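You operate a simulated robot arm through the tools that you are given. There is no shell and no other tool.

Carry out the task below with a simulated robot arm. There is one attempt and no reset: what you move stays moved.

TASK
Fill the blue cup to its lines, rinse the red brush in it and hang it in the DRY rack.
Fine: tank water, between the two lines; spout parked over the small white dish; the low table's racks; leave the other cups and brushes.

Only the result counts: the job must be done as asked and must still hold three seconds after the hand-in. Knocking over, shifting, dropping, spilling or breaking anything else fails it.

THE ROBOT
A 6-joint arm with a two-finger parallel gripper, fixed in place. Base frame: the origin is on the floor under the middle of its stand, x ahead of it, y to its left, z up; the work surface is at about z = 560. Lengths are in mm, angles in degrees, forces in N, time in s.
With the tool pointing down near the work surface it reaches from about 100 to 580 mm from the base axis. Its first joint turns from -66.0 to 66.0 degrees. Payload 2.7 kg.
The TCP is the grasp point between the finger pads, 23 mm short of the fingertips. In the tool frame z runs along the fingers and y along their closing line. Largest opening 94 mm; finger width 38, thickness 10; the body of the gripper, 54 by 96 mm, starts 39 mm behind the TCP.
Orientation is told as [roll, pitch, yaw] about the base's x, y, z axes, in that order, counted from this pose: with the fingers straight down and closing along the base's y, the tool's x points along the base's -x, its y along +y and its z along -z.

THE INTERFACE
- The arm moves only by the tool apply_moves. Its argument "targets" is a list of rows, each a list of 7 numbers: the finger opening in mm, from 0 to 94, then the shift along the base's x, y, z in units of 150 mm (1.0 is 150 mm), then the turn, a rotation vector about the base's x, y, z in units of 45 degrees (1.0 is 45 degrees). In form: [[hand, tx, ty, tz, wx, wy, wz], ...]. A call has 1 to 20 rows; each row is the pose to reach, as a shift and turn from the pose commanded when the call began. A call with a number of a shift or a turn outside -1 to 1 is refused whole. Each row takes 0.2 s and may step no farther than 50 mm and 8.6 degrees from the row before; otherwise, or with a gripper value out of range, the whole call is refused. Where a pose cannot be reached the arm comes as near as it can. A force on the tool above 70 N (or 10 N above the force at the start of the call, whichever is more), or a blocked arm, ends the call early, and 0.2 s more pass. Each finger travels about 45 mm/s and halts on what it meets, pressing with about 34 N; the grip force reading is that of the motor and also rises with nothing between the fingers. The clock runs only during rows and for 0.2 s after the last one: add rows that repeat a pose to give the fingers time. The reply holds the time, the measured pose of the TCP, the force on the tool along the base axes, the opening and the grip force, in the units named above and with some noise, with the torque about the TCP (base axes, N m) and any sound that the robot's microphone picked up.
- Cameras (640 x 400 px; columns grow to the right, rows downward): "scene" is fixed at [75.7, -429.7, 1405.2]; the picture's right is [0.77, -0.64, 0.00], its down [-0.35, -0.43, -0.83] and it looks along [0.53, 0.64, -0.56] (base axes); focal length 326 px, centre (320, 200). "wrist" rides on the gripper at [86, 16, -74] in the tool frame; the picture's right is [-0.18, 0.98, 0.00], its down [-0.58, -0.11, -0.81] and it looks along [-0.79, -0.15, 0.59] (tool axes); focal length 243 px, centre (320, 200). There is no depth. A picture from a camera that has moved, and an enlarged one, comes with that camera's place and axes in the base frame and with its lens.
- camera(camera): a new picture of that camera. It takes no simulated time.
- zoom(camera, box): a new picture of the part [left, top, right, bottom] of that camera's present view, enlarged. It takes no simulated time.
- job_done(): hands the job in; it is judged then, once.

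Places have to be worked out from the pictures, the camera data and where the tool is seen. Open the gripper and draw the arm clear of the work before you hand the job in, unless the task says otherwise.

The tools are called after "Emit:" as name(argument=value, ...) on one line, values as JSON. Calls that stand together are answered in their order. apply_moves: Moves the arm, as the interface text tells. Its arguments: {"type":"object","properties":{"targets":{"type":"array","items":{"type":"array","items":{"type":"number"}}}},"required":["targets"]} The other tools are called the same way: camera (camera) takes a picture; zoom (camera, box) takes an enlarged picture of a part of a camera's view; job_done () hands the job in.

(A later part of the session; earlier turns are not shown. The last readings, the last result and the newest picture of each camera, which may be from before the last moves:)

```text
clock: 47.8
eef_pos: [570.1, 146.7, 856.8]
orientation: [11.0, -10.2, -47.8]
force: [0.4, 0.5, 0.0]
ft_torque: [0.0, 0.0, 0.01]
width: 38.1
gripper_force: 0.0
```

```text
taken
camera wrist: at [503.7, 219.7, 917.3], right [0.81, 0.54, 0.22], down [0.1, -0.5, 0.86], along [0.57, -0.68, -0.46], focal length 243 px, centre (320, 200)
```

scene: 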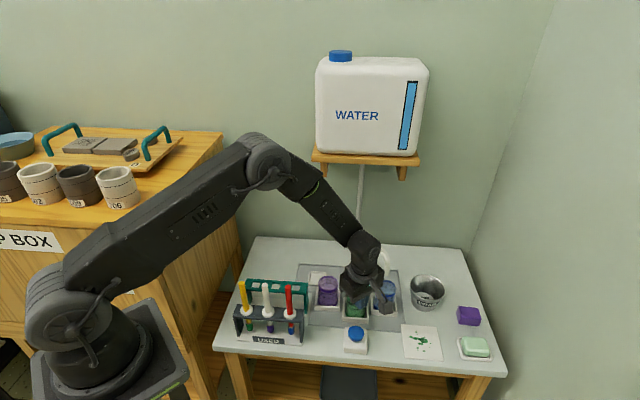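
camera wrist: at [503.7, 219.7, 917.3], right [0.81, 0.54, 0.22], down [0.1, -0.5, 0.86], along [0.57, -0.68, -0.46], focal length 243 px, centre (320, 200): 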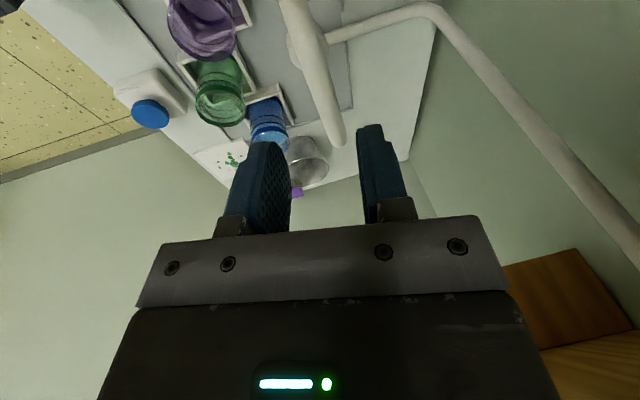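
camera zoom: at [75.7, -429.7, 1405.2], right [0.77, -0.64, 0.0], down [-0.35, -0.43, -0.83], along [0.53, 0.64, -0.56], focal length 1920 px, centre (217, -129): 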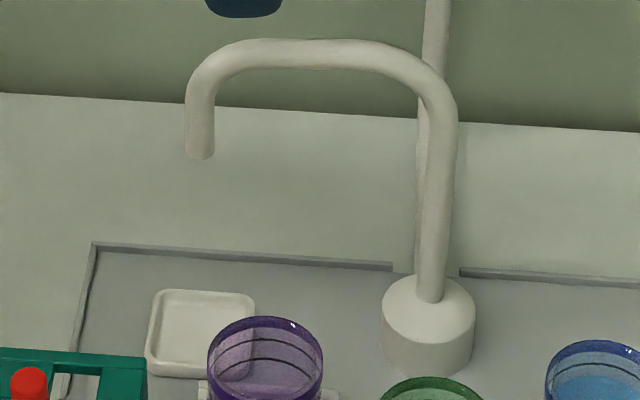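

Spout is parked exactly as at the start. Now heading to the red brush at about (368,48), first turning the tool back to straight-down, yaw 0, at a safe height.

Emit:
apply_moves(targets=[[45, -0.11, -0.06, 0.02, -0.0403, 0, 0.1503], [50, -0.22, -0.12, 0.04, -0.0806, 0, 0.3005], [50, -0.33, -0.18, 0.06, -0.1209, 0, 0.4508], [50, -0.44, -0.24, 0.08, -0.1612, 0, 0.6011], [50, -0.55, -0.3, 0.1, -0.2014, 0, 0.7513], [50, -0.67, -0.36, 0.1, -0.2417, 0, 0.9016]])

Emit:
apply_moves(targets=[[50, -0.17, -0.075, 0, -0.004, 0.083, 0.027], [50, -0.34, -0.15, 0, -0.007, 0.166, 0.054], [50, -0.51, -0.225, 0, -0.011, 0.25, 0.08], [50, -0.677, -0.298, 0, -0.014, 0.333, 0.107]])

Emit:
camera(camera="wrist")

Emit:
camera(camera="scene")

```text
clock: 49.2
eef_pos: [468.2, 91.5, 873.1]
orientation: [1.4, -15.0, -4.8]
force: [-0.3, -0.3, -0.3]
ft_torque: [0.0, 0.0, 0.02]
width: 49.8
gripper_force: 0.1
```

```text
clock: 50.2
eef_pos: [367.9, 48.3, 870.6]
orientation: [0.0, 0.0, 0.1]
force: [0.6, 0.2, 0.1]
ft_torque: [0.04, 0.02, -0.01]
width: 50.0
gripper_force: 0.0
```

```text
taken
camera wrist: at [280.5, 63.8, 946.2], right [0.18, 0.98, 0.0], down [0.58, -0.11, 0.81], along [0.79, -0.15, -0.59], focal length 243 px, centre (320, 200)
```

wrist: 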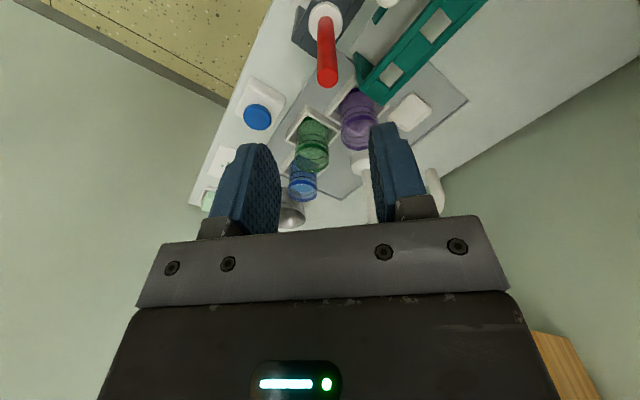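

```text
taken
```

scene: 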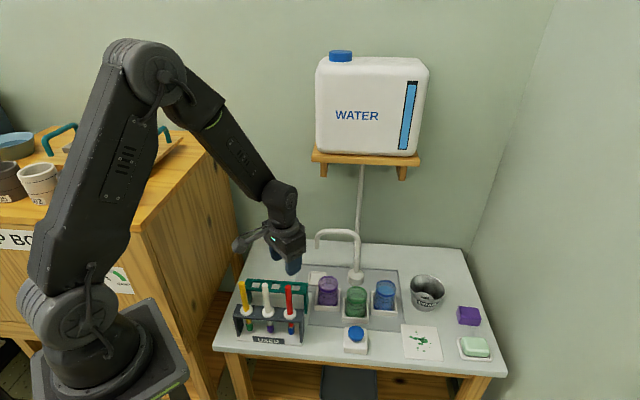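

Emit:
zoom(camera="wrist", box=[270, 0, 470, 130])

Emit:
zoom(camera="scene", box=[235, 275, 320, 345])

```text
3.08 times, centred on (370, 65) of wrist
camera zoom: at [280.5, 63.8, 946.2], right [0.18, 0.98, 0.0], down [0.58, -0.11, 0.81], along [0.79, -0.15, -0.59], focal length 746 px, centre (166, 615)
```

zoom: 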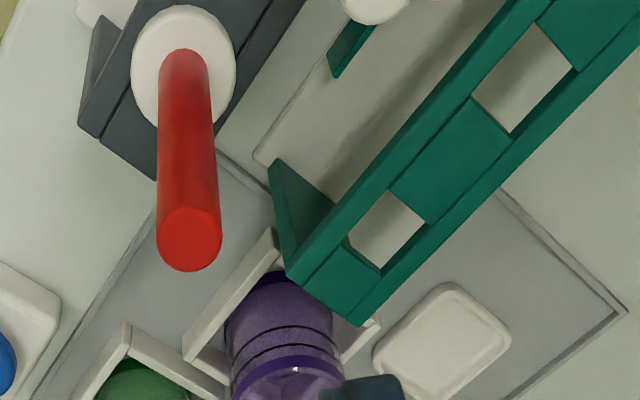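

```text
5.71 times, centred on (278, 310) of scene
camera zoom: at [75.7, -429.7, 1405.2], right [0.77, -0.64, 0.0], down [-0.35, -0.43, -0.83], along [0.53, 0.64, -0.56], focal length 1865 px, centre (563, -429)
```

zoom: 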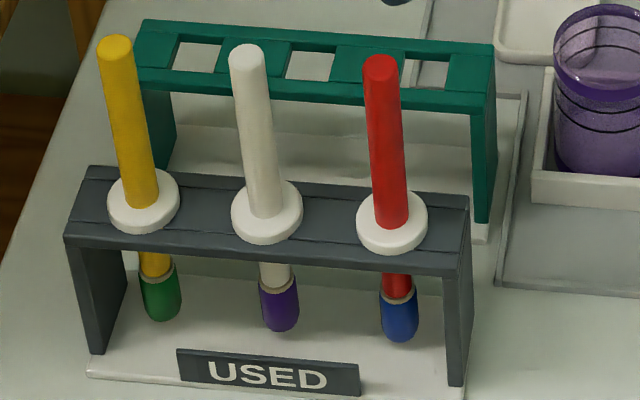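

Red brush axis is at ≈(369.5,52), handle top z≈768; DRY hole behind at ≈(438,120). Centring and descending over the handle with fingers open.

Emit:
apply_moves(targets=[[50, 0.013, 0.025, -0.1, 0, 0, 0], [50, 0.013, 0.025, -0.3, 0, 0, 0], [50, 0.013, 0.025, -0.45, 0, 0, 0]])

Emit:
camera(camera="wrist")

Emit:
zoom(camera="scene", box=[225, 220, 325, 345])

```text
clock: 51.0
eef_pos: [370.6, 52.6, 804.5]
orientation: [0.0, 0.0, 0.1]
force: [0.3, 0.4, -0.2]
ft_torque: [0.02, 0.03, -0.03]
width: 49.8
gripper_force: 0.0
```

```text
taken
camera wrist: at [282.7, 67.9, 879.4], right [0.18, 0.98, 0.0], down [0.58, -0.11, 0.81], along [0.79, -0.15, -0.59], focal length 243 px, centre (320, 200)
```

wrist: 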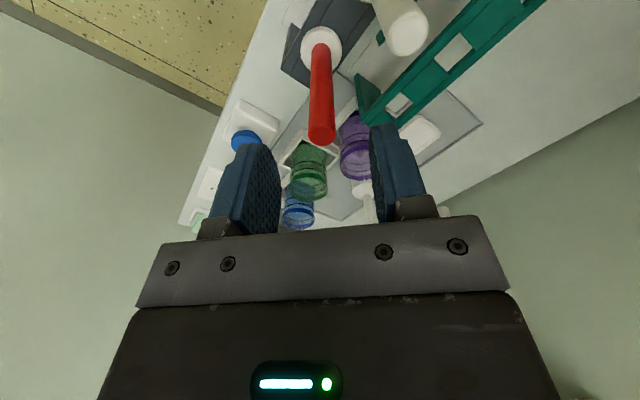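

```text
3.20 times, centred on (275, 282) of scene
camera zoom: at [75.7, -429.7, 1405.2], right [0.77, -0.64, 0.0], down [-0.35, -0.43, -0.83], along [0.53, 0.64, -0.56], focal length 1044 px, centre (464, -64)
```

zoom: 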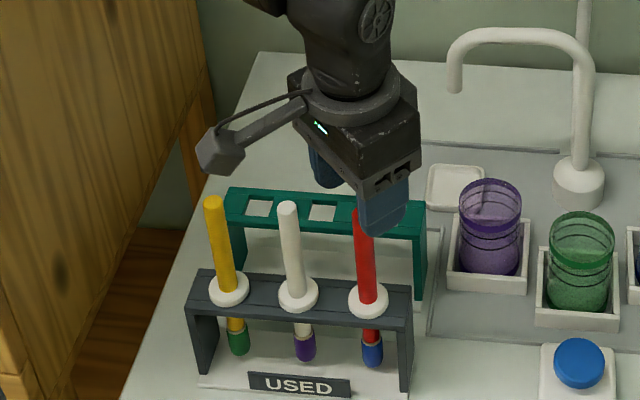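

Handle is centred between the fingers; camera box clears the other brushes. Descending the last 61 mm.

Emit:
apply_moves(targets=[[50, 0, 0, -0.14, 0, 0, 0], [50, 0, 0, -0.28, 0, 0, 0], [50, 0, 0, -0.41, 0, 0, 0]])

Emit:
camera(camera="wrist")

Emit:
zoom(camera="scene", box=[225, 220, 325, 345])

```text
clock: 51.8
eef_pos: [370.2, 51.4, 741.3]
orientation: [0.0, 0.0, 0.0]
force: [0.1, -0.4, 0.4]
ft_torque: [0.01, 0.01, 0.0]
width: 49.8
gripper_force: 0.1
```

```text
taken
camera wrist: at [282.8, 67.8, 817.3], right [0.18, 0.98, 0.0], down [0.58, -0.11, 0.81], along [0.79, -0.15, -0.59], focal length 243 px, centre (320, 200)
```

wrist: 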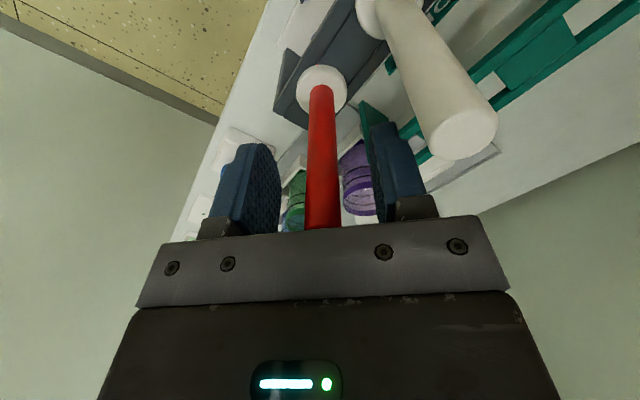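

```text
3.20 times, centred on (275, 282) of scene
camera zoom: at [75.7, -429.7, 1405.2], right [0.77, -0.64, 0.0], down [-0.35, -0.43, -0.83], along [0.53, 0.64, -0.56], focal length 1044 px, centre (464, -64)
```

zoom: 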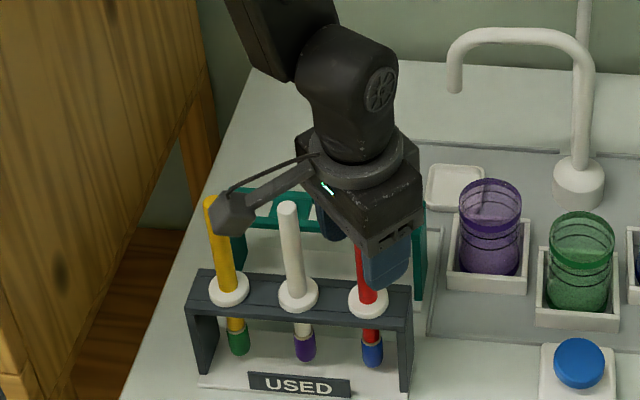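

Handle sits midway between the pads. Closing the gripper.

Emit:
apply_moves(targets=[[20, 0, 0, 0, 0, 0, 0], [10, 0, 0, 0, 0, 0, 0], [5, 0, 0, 0, 0, 0, 0], [5, 0, 0, 0, 0, 0, 0], [5, 0, 0, 0, 0, 0, 0]])

Emit:
camera(camera="wrist")

```text
clock: 53.0
eef_pos: [369.6, 51.9, 742.7]
orientation: [0.1, -0.1, 0.0]
force: [0.1, 0.3, -0.1]
ft_torque: [-0.01, 0.02, -0.02]
width: 14.9
gripper_force: 34.2
```

```text
taken
camera wrist: at [282.7, 67.7, 817.5], right [0.18, 0.98, 0.0], down [0.58, -0.11, 0.81], along [0.79, -0.15, -0.59], focal length 243 px, centre (320, 200)
```

wrist: 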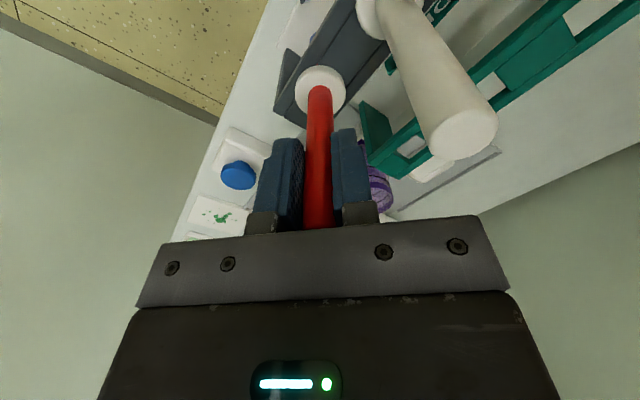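

Gripped (14.9 mm, 34 N). Lifting straight up out of the USED rack.

Emit:
apply_moves(targets=[[5, 0, 0, 0.1, 0, 0, 0], [5, 0, 0, 0.25, 0, 0, 0], [5, 0, 0, 0.45, 0, 0, 0], [5, 0, 0, 0.7, 0, 0, 0], [5, 0, 0, 0.95, 0, 0, 0]])

Emit:
camera(camera="wrist")

Emit:
zoom(camera="scene", box=[225, 200, 345, 345])

```text
clock: 54.2
eef_pos: [369.5, 52.9, 884.4]
orientation: [0.0, 0.1, 0.1]
force: [0.3, -0.4, 0.2]
ft_torque: [-0.02, -0.01, 0.0]
width: 15.1
gripper_force: 34.1
```

```text
taken
camera wrist: at [281.4, 69.6, 960.0], right [0.18, 0.98, 0.0], down [0.58, -0.11, 0.81], along [0.79, -0.15, -0.59], focal length 243 px, centre (320, 200)
```

wrist: 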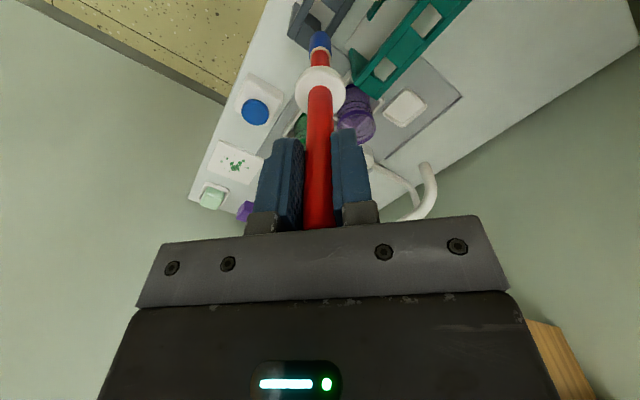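

```text
2.76 times, centred on (285, 272) of scene
camera zoom: at [75.7, -429.7, 1405.2], right [0.77, -0.64, 0.0], down [-0.35, -0.43, -0.83], along [0.53, 0.64, -0.56], focal length 900 px, centre (417, 0)
```

zoom: 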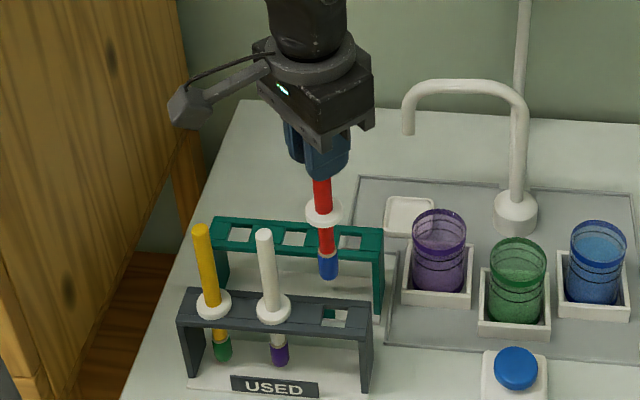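

Brush is held vertical with its tip ~159 mm below the TCP. Carrying it high over to the blue cup, tilting the tool 10° forward for reach.

Emit:
apply_moves(targets=[[5, 0.2, -0.08, -0.02, 0, 0, 0], [5, 0.4, -0.16, -0.04, 0, 0, 0], [5, 0.6, -0.25, -0.06, 0, 0, 0], [5, 0.84, -0.34, -0.08, 0, 0, 0]])

Emit:
apply_moves(targets=[[5, 0.2, -0.08, -0.02, 0, -0.06, 0], [5, 0.4, -0.16, -0.04, 0, -0.12, 0], [5, 0.6, -0.25, -0.06, 0, -0.18, 0], [5, 0.84, -0.335, -0.1, 0, -0.222, 0], [5, 0.84, -0.335, -0.1, 0, -0.222, 0]])

Emit:
camera(camera="wrist")

Emit:
zoom(camera="scene", box=[330, 180, 440, 330])

```text
clock: 55.2
eef_pos: [495.2, 0.7, 872.1]
orientation: [0.1, 0.1, -0.1]
force: [0.0, 0.4, -0.3]
ft_torque: [0.0, 0.0, 0.04]
width: 15.1
gripper_force: 34.4
```

```text
clock: 56.4
eef_pos: [618.8, -50.2, 858.9]
orientation: [0.0, -10.0, 0.1]
force: [0.0, -0.3, -0.1]
ft_torque: [0.03, -0.01, 0.02]
width: 15.2
gripper_force: 33.0
```

```text
taken
camera wrist: at [521.4, -34.0, 917.2], right [0.18, 0.98, 0.03], down [0.43, -0.11, 0.9], along [0.88, -0.15, -0.44], focal length 243 px, centre (320, 200)
```

wrist: 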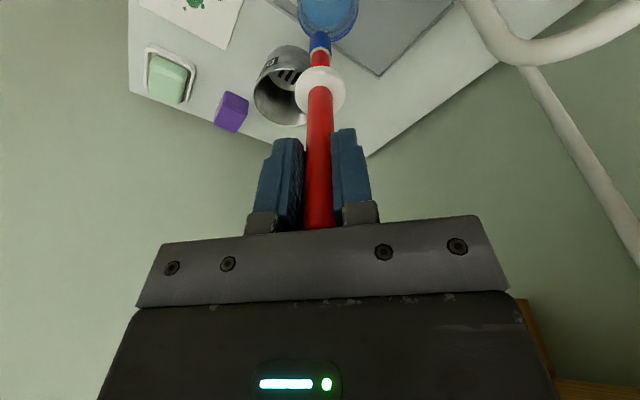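

```text
2.67 times, centred on (385, 255) of scene
camera zoom: at [75.7, -429.7, 1405.2], right [0.77, -0.64, 0.0], down [-0.35, -0.43, -0.83], along [0.53, 0.64, -0.56], focal length 870 px, centre (147, 53)
```

zoom: 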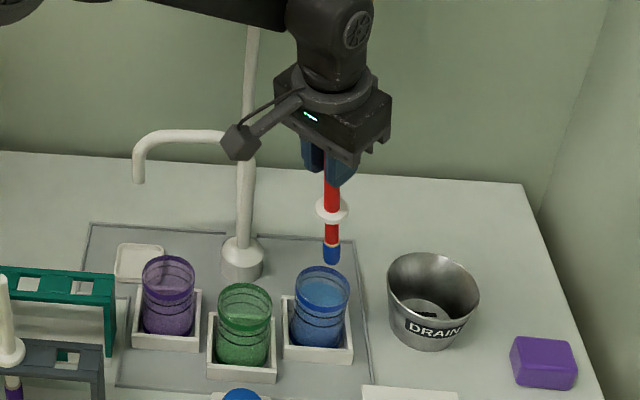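

Tip is right above the cup centre. Descending to the rim level first and checking.

Emit:
apply_moves(targets=[[5, 0.02, 0.01, -0.1, 0, 0, 0], [5, 0.02, 0.01, -0.22, 0, 0, 0], [5, 0.02, 0.01, -0.34, 0, 0, 0]])

Emit:
zoom(camera="scene", box=[360, 255, 412, 320])

Emit:
zoom(camera="wrist", box=[250, 0, 400, 140])

```text
clock: 57.2
eef_pos: [625.2, -48.4, 807.4]
orientation: [0.0, -10.0, 0.1]
force: [-0.4, -0.7, -0.7]
ft_torque: [-0.01, 0.01, 0.0]
width: 15.2
gripper_force: 33.9
```

```text
6.15 times, centred on (386, 288) of scene
camera zoom: at [75.7, -429.7, 1405.2], right [0.77, -0.64, 0.0], down [-0.35, -0.43, -0.83], along [0.53, 0.64, -0.56], focal length 2008 px, centre (-86, -338)
```

zoom: 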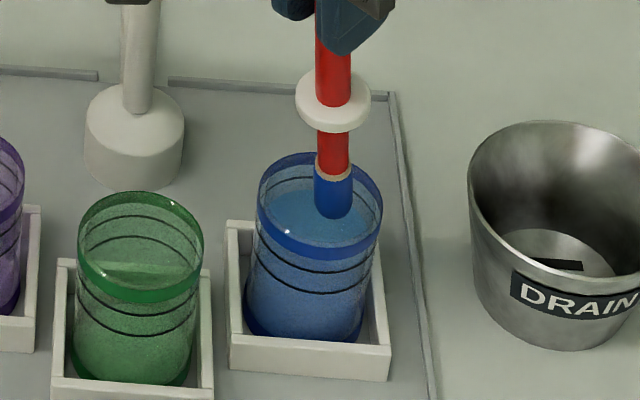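

```text
2.86 times, centred on (325, 70) of wrist
camera zoom: at [525.9, -33.1, 865.7], right [0.18, 0.98, 0.03], down [0.43, -0.11, 0.9], along [0.88, -0.15, -0.44], focal length 693 px, centre (306, 571)
```

zoom: 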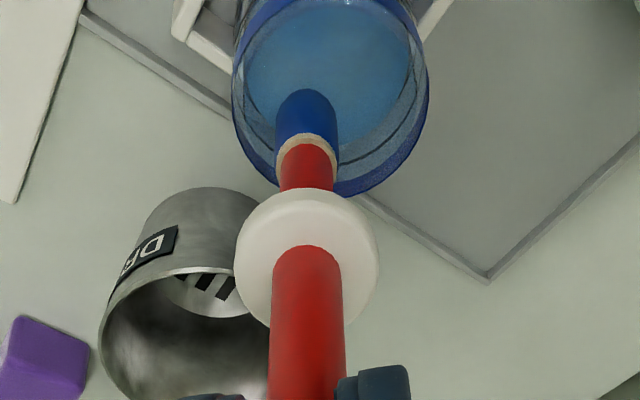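

The tip is ~6 mm to the −y side of the cup centre; correcting by +6 mm in y and lowering the bristles into the water.

Emit:
apply_moves(targets=[[5, 0.01, 0.042, 0, 0, 0, 0], [5, 0.013, 0.042, -0.09, 0, 0, 0], [5, 0.013, 0.042, -0.18, 0, 0, 0]])

Emit:
zoom(camera="scene", box=[360, 255, 412, 320])

Emit:
zoom(camera="wrist", box=[250, 0, 400, 140])

```text
clock: 58.0
eef_pos: [626.9, -42.4, 779.6]
orientation: [0.0, -9.9, 0.1]
force: [-0.6, -0.3, -0.2]
ft_torque: [0.0, -0.01, 0.03]
width: 15.1
gripper_force: 34.5
```

```text
6.15 times, centred on (386, 288) of scene
camera zoom: at [75.7, -429.7, 1405.2], right [0.77, -0.64, 0.0], down [-0.35, -0.43, -0.83], along [0.53, 0.64, -0.56], focal length 2008 px, centre (-86, -338)
```

zoom: 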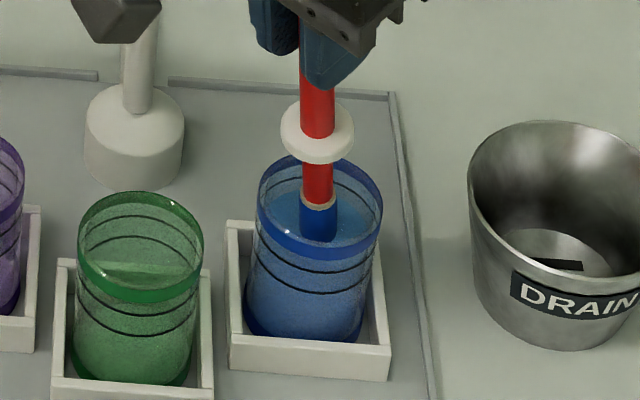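

```text
2.86 times, centred on (325, 70) of wrist
camera zoom: at [527.6, -26.4, 838.5], right [0.18, 0.98, 0.03], down [0.43, -0.11, 0.89], along [0.88, -0.15, -0.45], focal length 693 px, centre (306, 571)
```

zoom: 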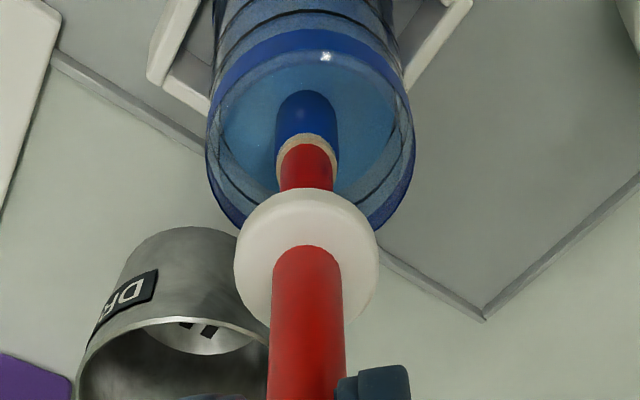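

Tip is centred in the cup and just at the water. Lowering another 30 mm so the bristles are fully submerged.

Emit:
apply_moves(targets=[[5, -0.007, 0, -0.07, 0, 0, 0], [5, -0.014, 0, -0.14, 0, 0, 0], [5, -0.014, 0, -0.2, 0, 0, 0]])

Emit:
zoom(camera="scene", box=[360, 255, 412, 320])

Emit:
zoom(camera="wrist", box=[250, 0, 400, 140])

```text
clock: 58.8
eef_pos: [623.9, -41.6, 750.1]
orientation: [0.1, -10.0, 0.1]
force: [-0.2, -0.6, 0.4]
ft_torque: [0.0, 0.02, -0.02]
width: 15.0
gripper_force: 34.0
```

```text
6.15 times, centred on (386, 288) of scene
camera zoom: at [75.7, -429.7, 1405.2], right [0.77, -0.64, 0.0], down [-0.35, -0.43, -0.83], along [0.53, 0.64, -0.56], focal length 2008 px, centre (-86, -338)
```

zoom: 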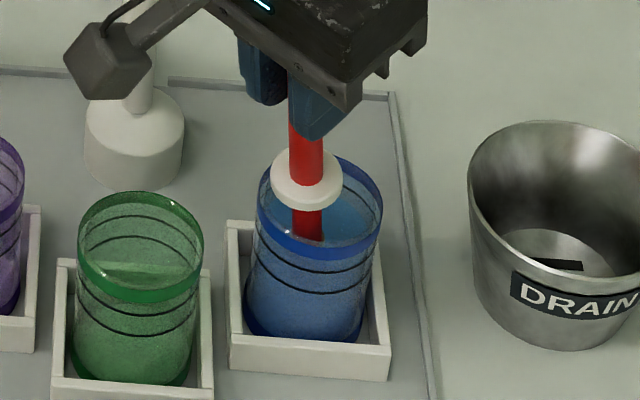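

```text
2.86 times, centred on (325, 70) of wrist
camera zoom: at [524.9, -26.2, 808.4], right [0.18, 0.98, 0.03], down [0.43, -0.11, 0.89], along [0.88, -0.15, -0.45], focal length 693 px, centre (306, 571)
```

zoom: 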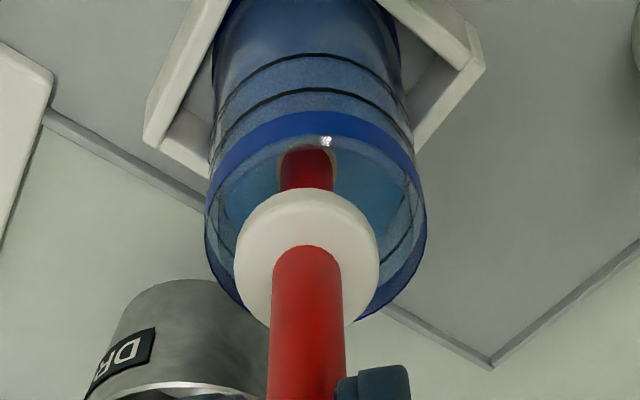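

Bristles are fully under water with no contact forces. Swirling gently (6 mm radius) to rinse.

Emit:
apply_moves(targets=[[5, 0.02, 0, 0, 0, 0, 0], [5, 0.035, 0, 0, 0, 0, 0], [5, 0.025, 0.028, 0, 0, 0, 0], [5, 0, 0.04, 0, 0, 0, 0], [5, -0.028, 0.028, 0, 0, 0, 0], [5, -0.04, 0, 0, 0, 0, 0], [5, -0.028, -0.028, 0, 0, 0, 0], [5, 0, -0.04, 0, 0, 0, 0], [5, 0.028, -0.028, 0, 0, 0, 0], [5, 0.035, 0, 0, 0, 0, 0], [5, 0.025, 0.028, 0, 0, 0, 0], [5, 0, 0.04, 0, 0, 0, 0], [5, -0.028, 0.028, 0, 0, 0, 0], [5, -0.04, 0, 0, 0, 0, 0], [5, -0.028, -0.028, 0, 0, 0, 0], [5, 0, -0.04, 0, 0, 0, 0], [5, 0.028, -0.028, 0, 0, 0, 0], [5, 0.035, 0, 0, 0, 0, 0], [5, 0, 0, 0, 0, 0, 0], [5, 0, 0, 0, 0, 0, 0]])

Emit:
zoom(camera="scene", box=[360, 255, 412, 320])

Emit:
zoom(camera="wrist", box=[250, 0, 400, 140])

```text
clock: 63.0
eef_pos: [623.1, -41.2, 749.7]
orientation: [0.0, -10.0, 0.2]
force: [-0.3, -0.3, 0.2]
ft_torque: [0.01, 0.01, -0.03]
width: 15.2
gripper_force: 34.9
```

```text
6.15 times, centred on (386, 288) of scene
camera zoom: at [75.7, -429.7, 1405.2], right [0.77, -0.64, 0.0], down [-0.35, -0.43, -0.83], along [0.53, 0.64, -0.56], focal length 2008 px, centre (-86, -338)
```

zoom: 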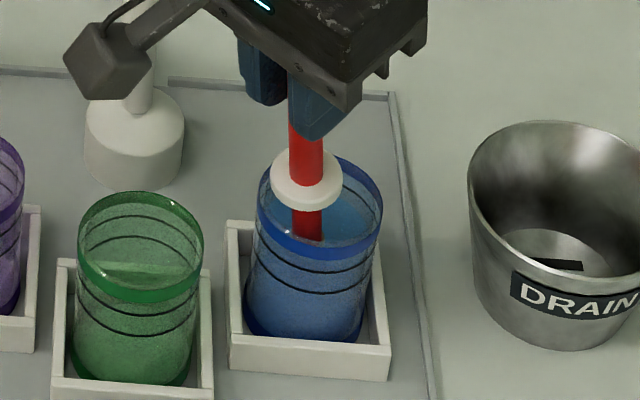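

```text
2.86 times, centred on (325, 70) of wrist
camera zoom: at [524.6, -26.4, 808.7], right [0.18, 0.98, 0.03], down [0.43, -0.11, 0.89], along [0.88, -0.15, -0.45], focal length 693 px, centre (306, 571)
```

zoom: 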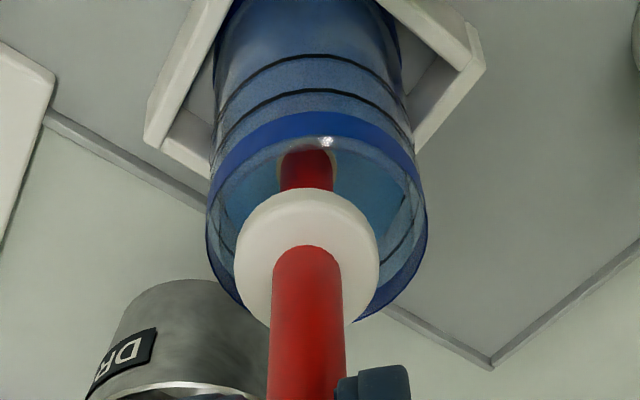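

I'll raise the tip just above the water (still inside the cup) to see whether the bristles came clean.

Emit:
apply_moves(targets=[[5, 0, 0, 0.1, 0, 0, 0], [5, 0, 0, 0.2, 0, 0, 0], [5, 0, 0, 0.31, 0, 0, 0]])

Emit:
zoom(camera="scene", box=[360, 255, 412, 320])

Emit:
zoom(camera="wrist", box=[250, 0, 400, 140])

```text
clock: 63.8
eef_pos: [623.5, -44.2, 796.8]
orientation: [0.1, -9.9, 0.0]
force: [-0.5, -0.2, 0.7]
ft_torque: [-0.02, 0.03, -0.03]
width: 15.0
gripper_force: 33.9
```

```text
6.15 times, centred on (386, 288) of scene
camera zoom: at [75.7, -429.7, 1405.2], right [0.77, -0.64, 0.0], down [-0.35, -0.43, -0.83], along [0.53, 0.64, -0.56], focal length 2008 px, centre (-86, -338)
```

zoom: 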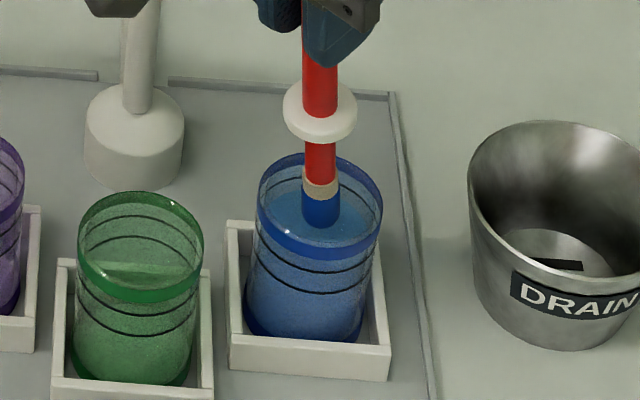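

```text
2.86 times, centred on (325, 70) of wrist
camera zoom: at [524.9, -27.9, 855.4], right [0.18, 0.98, 0.03], down [0.43, -0.11, 0.89], along [0.88, -0.15, -0.45], focal length 693 px, centre (306, 571)
```

zoom: 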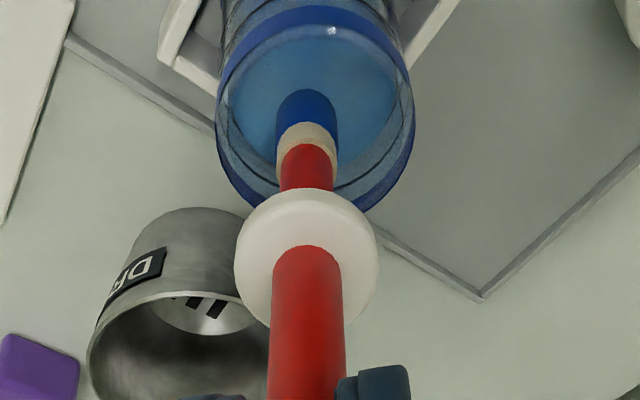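

The upper part of the bristles has turned clean (cream) but most of the blue paint remains — rinsing is progressing. Going back down and swirling more.

Emit:
apply_moves(targets=[[5, 0.013, 0.01, -0.1, 0, 0, 0], [5, 0.013, 0.015, -0.2, 0, 0, 0], [5, 0.013, 0.015, -0.31, 0, 0, 0]])

Emit:
apply_moves(targets=[[5, 0.03, 0, 0, 0, 0, 0], [5, 0.03, 0.03, 0, 0, 0, 0], [5, 0, 0.045, 0, 0, 0, 0], [5, -0.033, 0.033, 0, 0, 0, 0], [5, -0.045, 0, 0, 0, 0, 0], [5, -0.033, -0.033, 0, 0, 0, 0], [5, 0, -0.045, 0, 0, 0, 0], [5, 0.03, -0.03, 0, 0, 0, 0], [5, 0.04, 0, 0, 0, 0, 0], [5, 0.03, 0.033, 0, 0, 0, 0], [5, 0, 0.045, 0, 0, 0, 0], [5, -0.033, 0.033, 0, 0, 0, 0], [5, -0.045, 0, 0, 0, 0, 0], [5, -0.033, -0.033, 0, 0, 0, 0], [5, 0, -0.045, 0, 0, 0, 0], [5, 0.03, -0.03, 0, 0, 0, 0], [5, 0.04, 0, 0, 0, 0, 0], [5, 0.03, 0.033, 0, 0, 0, 0], [5, 0, 0.045, 0, 0, 0, 0], [5, -0.033, 0.033, 0, 0, 0, 0]])

Emit:
apply_moves(targets=[[5, -0.012, -0.033, 0, 0, 0, 0], [5, 0, -0.066, 0, 0, 0, 0], [5, 0.033, -0.078, 0, 0, 0, 0], [5, 0.063, -0.063, 0, 0, 0, 0], [5, 0.073, -0.033, 0, 0, 0, 0], [5, 0.063, 0, 0, 0, 0, 0], [5, 0.033, 0.012, 0, 0, 0, 0], [5, 0, 0, 0, 0, 0, 0], [5, -0.012, -0.033, 0, 0, 0, 0], [5, 0, -0.066, 0, 0, 0, 0], [5, 0.033, -0.078, 0, 0, 0, 0], [5, 0.063, -0.063, 0, 0, 0, 0], [5, 0.073, -0.033, 0, 0, 0, 0], [5, 0.063, 0, 0, 0, 0, 0], [5, 0.033, 0.012, 0, 0, 0, 0], [5, 0.033, -0.033, 0, 0, 0, 0], [5, 0.033, -0.033, 0.1, 0, 0, 0], [5, 0.033, -0.033, 0.2, 0, 0, 0], [5, 0.033, -0.033, 0.31, 0, 0, 0]])

Emit:
zoom(camera="scene", box=[360, 255, 412, 320])

Emit:
zoom(camera="wrist", box=[250, 0, 400, 140])

```text
clock: 64.6
eef_pos: [626.3, -40.2, 749.0]
orientation: [0.0, -10.0, 0.1]
force: [0.2, 0.6, -0.3]
ft_torque: [0.01, 0.0, 0.0]
width: 15.3
gripper_force: 33.6
```

```text
clock: 68.8
eef_pos: [620.9, -35.4, 748.8]
orientation: [0.0, -10.0, 0.2]
force: [0.5, -0.1, -0.5]
ft_torque: [0.02, 0.02, 0.04]
width: 15.3
gripper_force: 34.0
```

```text
clock: 72.8
eef_pos: [624.8, -39.7, 797.0]
orientation: [0.0, -10.0, 0.0]
force: [0.3, 0.3, 0.1]
ft_torque: [0.0, 0.03, 0.01]
width: 15.2
gripper_force: 33.8
```

```text
6.15 times, centred on (386, 288) of scene
camera zoom: at [75.7, -429.7, 1405.2], right [0.77, -0.64, 0.0], down [-0.35, -0.43, -0.83], along [0.53, 0.64, -0.56], focal length 2008 px, centre (-86, -338)
```

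zoom: 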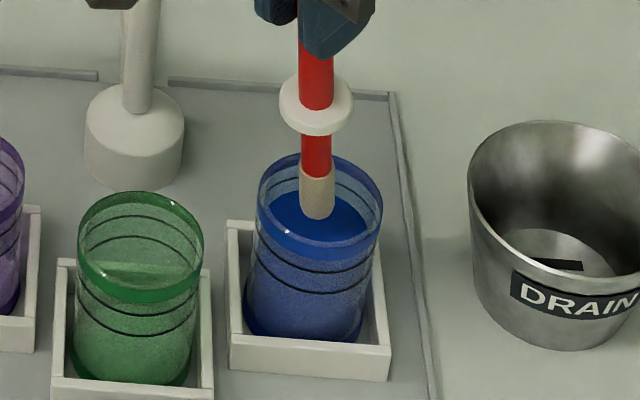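

```text
2.86 times, centred on (325, 70) of wrist
camera zoom: at [526.4, -24.1, 856.2], right [0.18, 0.98, 0.03], down [0.43, -0.11, 0.89], along [0.88, -0.15, -0.45], focal length 693 px, centre (306, 571)
```

zoom: 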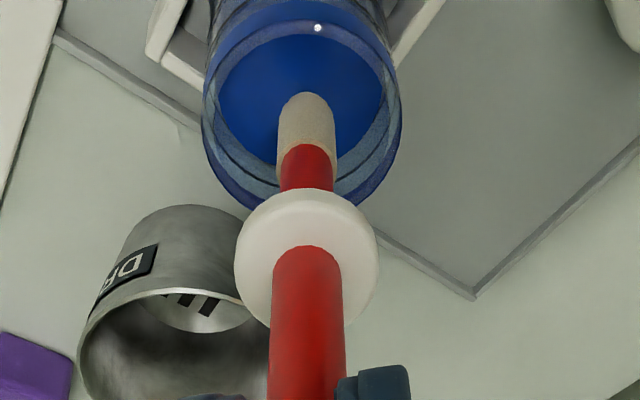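

Bristles are clean cream now and the paint is in the cup water. I'll hold the brush above the water inside the cup for ~3 s so it drips off.

Emit:
apply_moves(targets=[[5, 0, 0, 0.05, 0, 0, 0], [5, 0, 0, 0.05, 0, 0, 0], [5, 0, 0, 0.05, 0, 0, 0], [5, 0, 0, 0.05, 0, 0, 0], [5, 0, 0, 0.05, 0, 0, 0], [5, 0, 0, 0.05, 0, 0, 0], [5, 0, 0, 0.05, 0, 0, 0], [5, 0, 0, 0.05, 0, 0, 0], [5, 0, 0, 0.05, 0, 0, 0], [5, 0, 0, 0.05, 0, 0, 0], [5, 0, 0, 0.05, 0, 0, 0], [5, 0, 0, 0.05, 0, 0, 0], [5, 0, 0, 0.05, 0, 0, 0], [5, 0, 0, 0.05, 0, 0, 0], [5, 0, 0, 0.05, 0, 0, 0]])

Emit:
zoom(camera="scene", box=[372, 262, 402, 306])

Emit:
zoom(camera="wrist", box=[250, 0, 400, 140])

```text
clock: 76.0
eef_pos: [626.4, -38.8, 804.3]
orientation: [-0.1, -10.0, 0.1]
force: [1.0, 0.3, 0.0]
ft_torque: [0.0, 0.0, -0.03]
width: 15.3
gripper_force: 33.7
```

```text
9.09 times, centred on (387, 284) of scene
camera zoom: at [75.7, -429.7, 1405.2], right [0.77, -0.64, 0.0], down [-0.35, -0.43, -0.83], along [0.53, 0.64, -0.56], focal length 2967 px, centre (-289, -564)
```

zoom: 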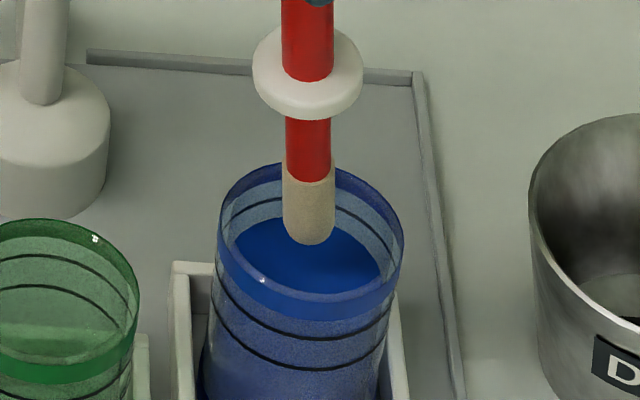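

```text
2.86 times, centred on (325, 70) of wrist
camera zoom: at [526.9, -23.6, 863.0], right [0.18, 0.98, 0.03], down [0.43, -0.11, 0.89], along [0.88, -0.15, -0.45], focal length 693 px, centre (306, 571)
```

zoom: 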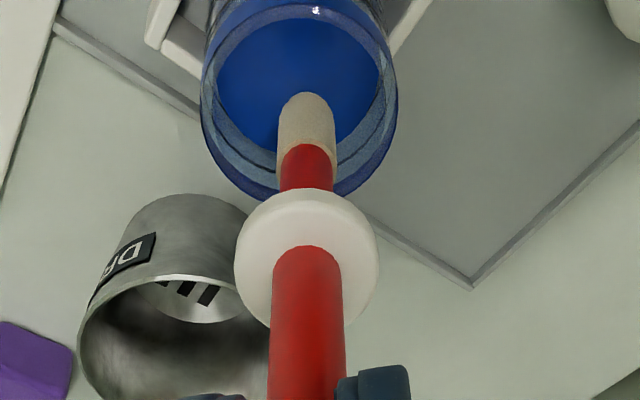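

No drips, level still between the lines. Raising clear of the cup and carrying the brush toward the DRY rack, returning to vertical.

Emit:
apply_moves(targets=[[5, 0, 0, 0.15, 0, 0, 0], [5, 0, 0, 0.32, 0, 0, 0], [5, 0, 0, 0.5, 0, 0, 0]])

Emit:
apply_moves(targets=[[5, -0.15, 0.1, 0.02, 0, 0.05, 0], [5, -0.32, 0.23, 0.02, 0, 0.1, 0], [5, -0.49, 0.37, 0.02, 0, 0.16, 0], [5, -0.65, 0.53, 0.02, 0, 0.222, 0], [5, -0.83, 0.7, 0.02, 0, 0.222, 0]])

Emit:
zoom(camera="scene", box=[372, 262, 402, 306])

Emit:
camera(camera="wrist")

```text
clock: 76.8
eef_pos: [627.1, -37.6, 878.2]
orientation: [0.0, -9.9, 0.0]
force: [-0.8, 0.9, -0.9]
ft_torque: [0.01, -0.01, -0.03]
width: 15.1
gripper_force: 34.1
```

```text
clock: 78.0
eef_pos: [502.3, 67.1, 881.3]
orientation: [0.0, 0.0, -0.1]
force: [0.0, -0.3, 0.1]
ft_torque: [-0.01, -0.01, -0.02]
width: 15.2
gripper_force: 34.1
```

```text
9.09 times, centred on (387, 284) of scene
camera zoom: at [75.7, -429.7, 1405.2], right [0.77, -0.64, 0.0], down [-0.35, -0.43, -0.83], along [0.53, 0.64, -0.56], focal length 2967 px, centre (-289, -564)
```

zoom: 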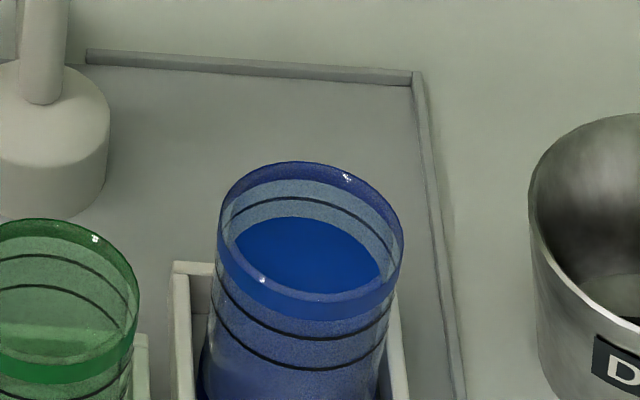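

```text
taken
camera wrist: at [413.9, 82.7, 956.3], right [0.18, 0.98, 0.0], down [0.58, -0.11, 0.81], along [0.79, -0.15, -0.59], focal length 243 px, centre (320, 200)
```

wrist: 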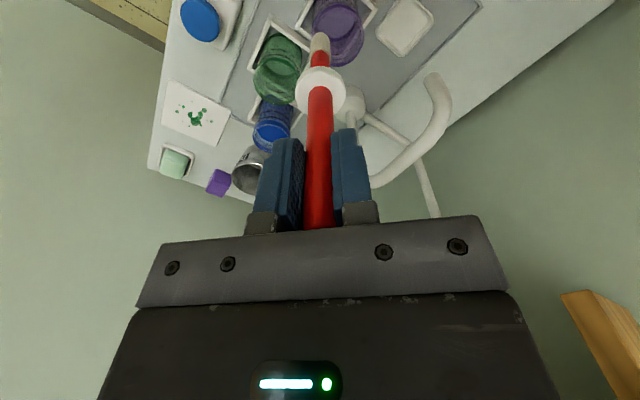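

Level unchanged, mid-band. Moving above the DRY rack's right-hand hole.

Emit:
apply_moves(targets=[[5, -0.15, 0.12, 0, 0, 0, 0], [5, -0.3, 0.24, 0, 0, 0, 0], [5, -0.429, 0.355, 0, 0, 0, 0], [5, -0.429, 0.355, 0, 0, 0, 0]])

Emit:
zoom(camera="scene", box=[235, 220, 335, 340])

Emit:
zoom(camera="wrist", box=[240, 0, 420, 140])

Emit:
camera(camera="wrist")

```text
clock: 79.0
eef_pos: [437.8, 118.0, 883.2]
orientation: [0.0, 0.0, 0.0]
force: [-0.2, 0.6, -0.8]
ft_torque: [0.01, 0.02, 0.0]
width: 15.4
gripper_force: 34.1
```

```text
3.33 times, centred on (285, 280) of scene
camera zoom: at [75.7, -429.7, 1405.2], right [0.77, -0.64, 0.0], down [-0.35, -0.43, -0.83], along [0.53, 0.64, -0.56], focal length 1088 px, centre (437, -67)
```

zoom: 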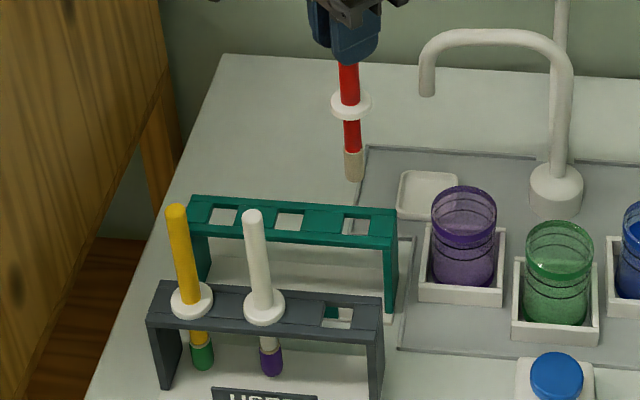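

```text
2.86 times, centred on (330, 70) of wrist
camera zoom: at [350.3, 134.2, 957.6], right [0.18, 0.98, 0.0], down [0.58, -0.11, 0.81], along [0.79, -0.15, -0.59], focal length 693 px, centre (291, 571)
```

zoom: 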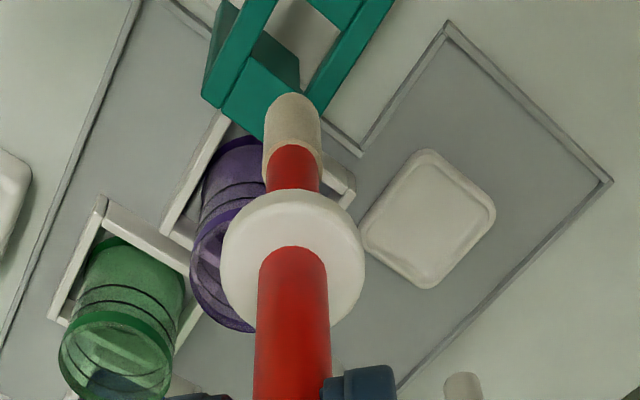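

```text
taken
camera wrist: at [350.3, 134.2, 957.6], right [0.18, 0.98, 0.0], down [0.58, -0.11, 0.81], along [0.79, -0.15, -0.59], focal length 243 px, centre (320, 200)
```

wrist: 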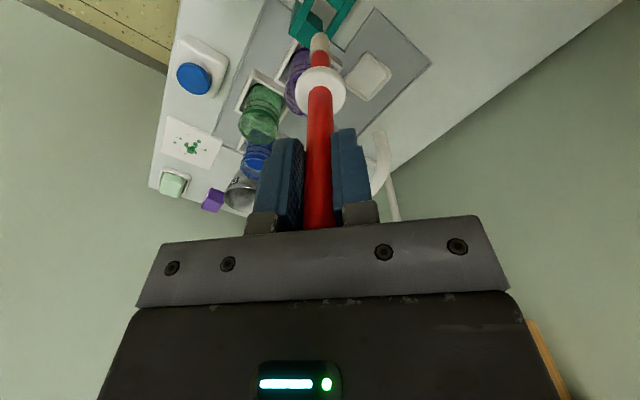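

Brush tip hangs directly under the TCP; the hole is at ≈(438,121). Lowering until the tip is just above the rack to check alignment closely.

Emit:
apply_moves(targets=[[5, 0, 0.005, -0.1, 0, 0, 0], [5, 0, 0.005, -0.2, 0, 0, 0], [5, 0, 0.005, -0.28, 0, 0, 0], [5, 0, 0.005, -0.28, 0, 0, 0]])

Emit:
zoom(camera="scene", box=[270, 245, 320, 315])

Emit:
zoom(camera="wrist", box=[260, 0, 390, 110])

```text
clock: 80.0
eef_pos: [437.6, 119.9, 840.5]
orientation: [0.1, 0.1, 0.1]
force: [-1.1, -0.7, 0.4]
ft_torque: [0.05, -0.03, 0.02]
width: 15.0
gripper_force: 34.1
```

```text
5.71 times, centred on (295, 280) of scene
camera zoom: at [75.7, -429.7, 1405.2], right [0.77, -0.64, 0.0], down [-0.35, -0.43, -0.83], along [0.53, 0.64, -0.56], focal length 1865 px, centre (463, -257)
```

zoom: 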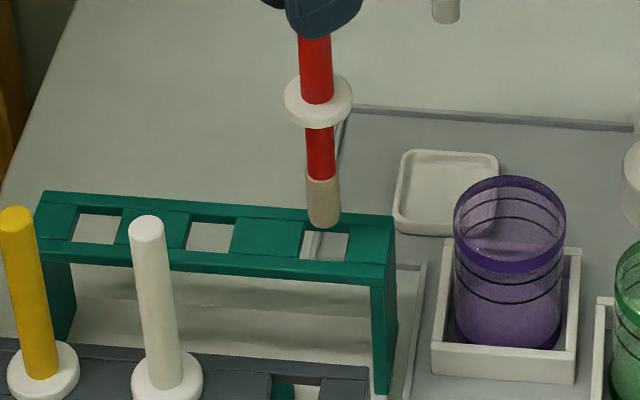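

```text
3.64 times, centred on (325, 55) of wrist
camera zoom: at [350.1, 135.3, 915.1], right [0.18, 0.98, 0.0], down [0.58, -0.11, 0.81], along [0.79, -0.15, -0.59], focal length 882 px, centre (302, 727)
```

zoom: 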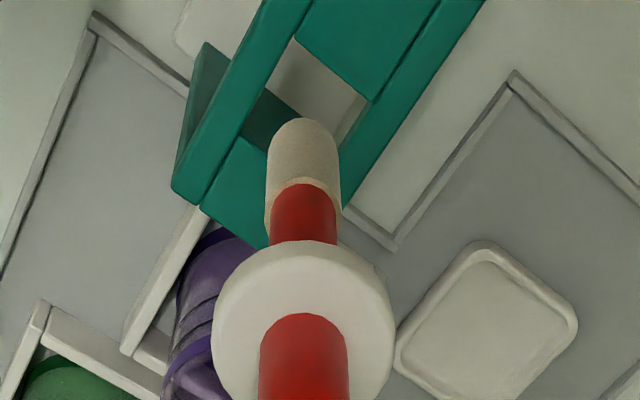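

Tip lines up with the hole centre to ~1 mm in both views. Inserting, watching forces.

Emit:
apply_moves(targets=[[5, 0.003, 0.002, -0.08, 0, 0, 0], [5, 0.003, 0.002, -0.18, 0, 0, 0], [5, 0.003, 0.002, -0.3, 0, 0, 0], [5, 0.003, 0.002, -0.42, 0, 0, 0]])

Emit:
zoom(camera="scene", box=[270, 245, 320, 315])

Emit:
zoom(camera="wrist", box=[240, 0, 420, 140])

```text
clock: 81.0
eef_pos: [439.0, 119.6, 775.6]
orientation: [0.0, 0.0, 0.0]
force: [0.5, -0.2, -0.9]
ft_torque: [0.04, 0.04, 0.02]
width: 15.0
gripper_force: 34.4
```

```text
5.71 times, centred on (295, 280) of scene
camera zoom: at [75.7, -429.7, 1405.2], right [0.77, -0.64, 0.0], down [-0.35, -0.43, -0.83], along [0.53, 0.64, -0.56], focal length 1865 px, centre (463, -257)
```

zoom: 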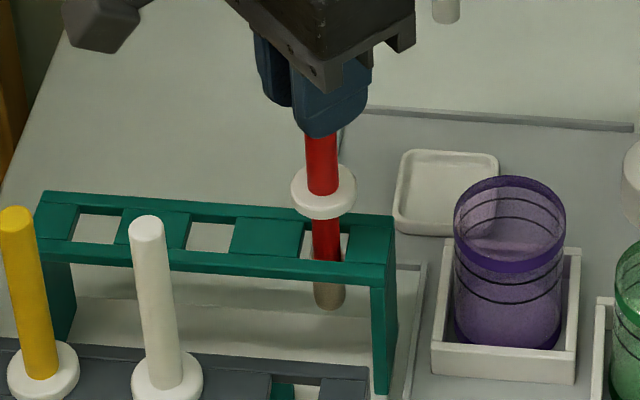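

```text
2.86 times, centred on (330, 70) of wrist
camera zoom: at [350.5, 135.7, 851.2], right [0.18, 0.98, 0.0], down [0.58, -0.11, 0.81], along [0.79, -0.15, -0.59], focal length 693 px, centre (291, 571)
```

zoom: 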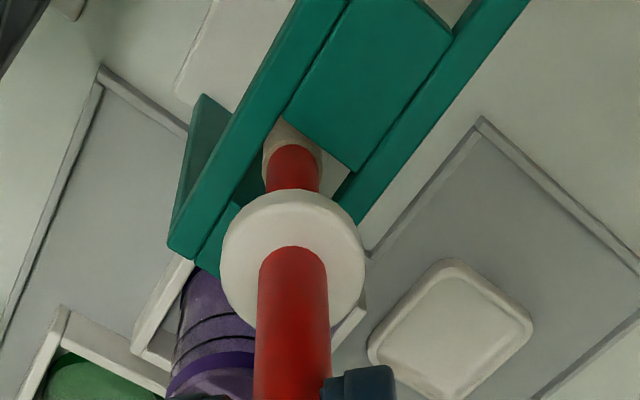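

Brush passes freely through the hole. Continuing down until the flange nears the rack.

Emit:
apply_moves(targets=[[5, 0, 0, -0.07, 0, 0, 0], [5, 0, 0, -0.14, 0, 0, 0]])

Emit:
zoom(camera="scene", box=[270, 245, 320, 315])

Emit:
zoom(camera="wrist", box=[240, 0, 420, 140])

```text
clock: 81.6
eef_pos: [438.7, 120.2, 754.3]
orientation: [0.0, 0.0, 0.1]
force: [-0.2, 0.2, -0.4]
ft_torque: [-0.02, -0.01, 0.0]
width: 15.2
gripper_force: 34.8
```

```text
5.71 times, centred on (295, 280) of scene
camera zoom: at [75.7, -429.7, 1405.2], right [0.77, -0.64, 0.0], down [-0.35, -0.43, -0.83], along [0.53, 0.64, -0.56], focal length 1865 px, centre (463, -257)
```

zoom: 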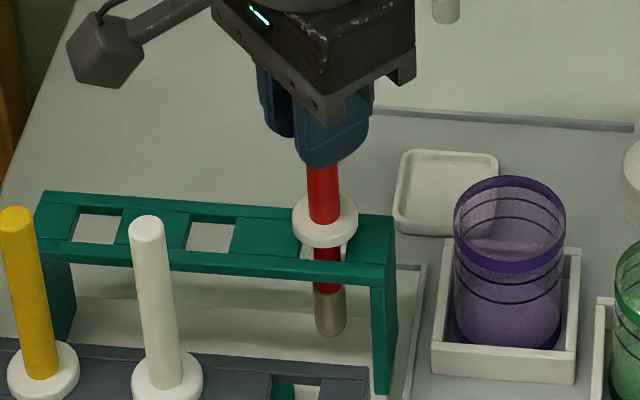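

```text
2.86 times, centred on (330, 70) of wrist
camera zoom: at [350.3, 135.5, 830.6], right [0.18, 0.98, 0.0], down [0.58, -0.11, 0.81], along [0.79, -0.15, -0.59], focal length 693 px, centre (291, 571)
```

zoom: 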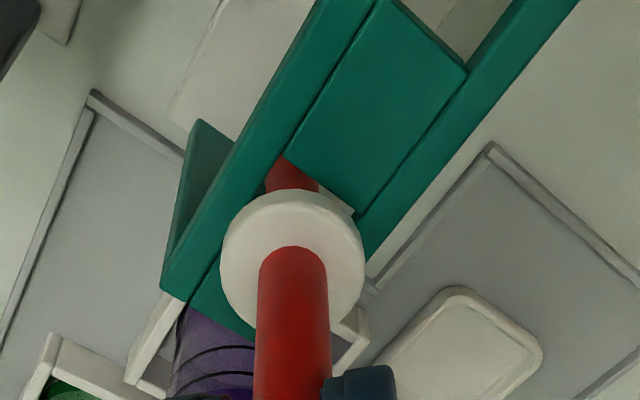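

Emit:
apply_moves(targets=[[5, 0, 0, -0.04, 0, 0, 0]])

Emit:
apply_moves(targets=[[5, 0, 0, -0.015, 0, 0, 0]])

Emit:
zoom(camera="scene", box=[285, 255, 310, 300])

```text
clock: 82.0
eef_pos: [438.0, 119.8, 749.9]
orientation: [0.1, 0.0, 0.1]
force: [0.5, 0.3, -0.5]
ft_torque: [-0.01, 0.03, 0.01]
width: 14.8
gripper_force: 34.2
```

```text
clock: 82.4
eef_pos: [438.0, 119.5, 747.2]
orientation: [0.0, 0.0, 0.0]
force: [0.7, -0.5, -0.2]
ft_torque: [-0.02, 0.01, -0.02]
width: 15.0
gripper_force: 34.3
```

```text
8.89 times, centred on (298, 278) of scene
camera zoom: at [75.7, -429.7, 1405.2], right [0.77, -0.64, 0.0], down [-0.35, -0.43, -0.83], along [0.53, 0.64, -0.56], focal length 2901 px, centre (520, -489)
```

zoom: 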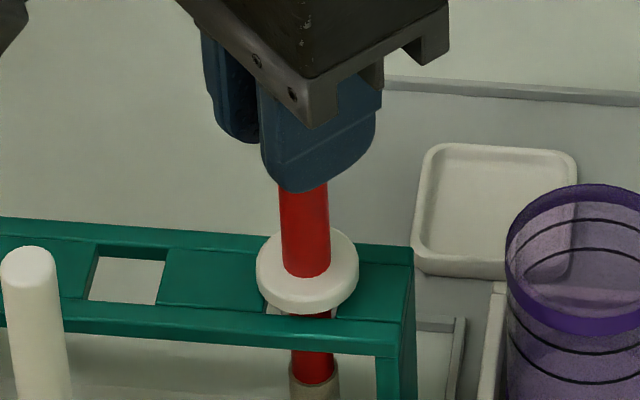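

Emit:
apply_moves(targets=[[5, 0, 0, -0.015, 0, 0, 0]])

Emit:
apply_moves(targets=[[5, 0, 0, -0.013, 0, 0, 0]])

Emit:
zoom(camera="scene", box=[285, 255, 310, 300])

```text
clock: 82.8
eef_pos: [437.6, 118.1, 745.1]
orientation: [0.0, 0.0, 0.1]
force: [-0.8, 0.2, -0.4]
ft_torque: [0.01, 0.04, -0.04]
width: 15.2
gripper_force: 33.9
```

```text
clock: 83.2
eef_pos: [439.0, 118.5, 742.4]
orientation: [0.0, -0.1, 0.0]
force: [-0.2, -0.7, -0.3]
ft_torque: [0.01, 0.02, 0.0]
width: 14.9
gripper_force: 34.1
```

```text
8.89 times, centred on (298, 278) of scene
camera zoom: at [75.7, -429.7, 1405.2], right [0.77, -0.64, 0.0], down [-0.35, -0.43, -0.83], along [0.53, 0.64, -0.56], focal length 2901 px, centre (520, -489)
```

zoom: 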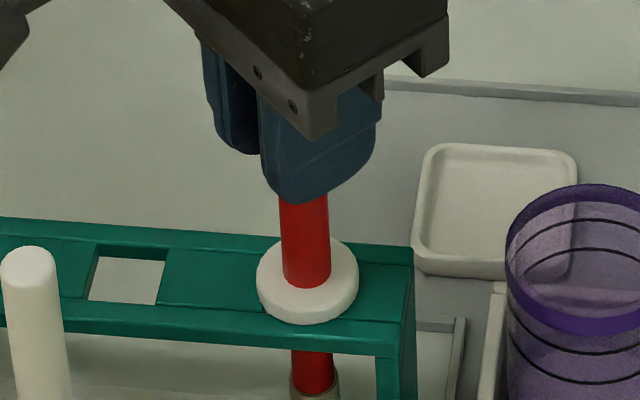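

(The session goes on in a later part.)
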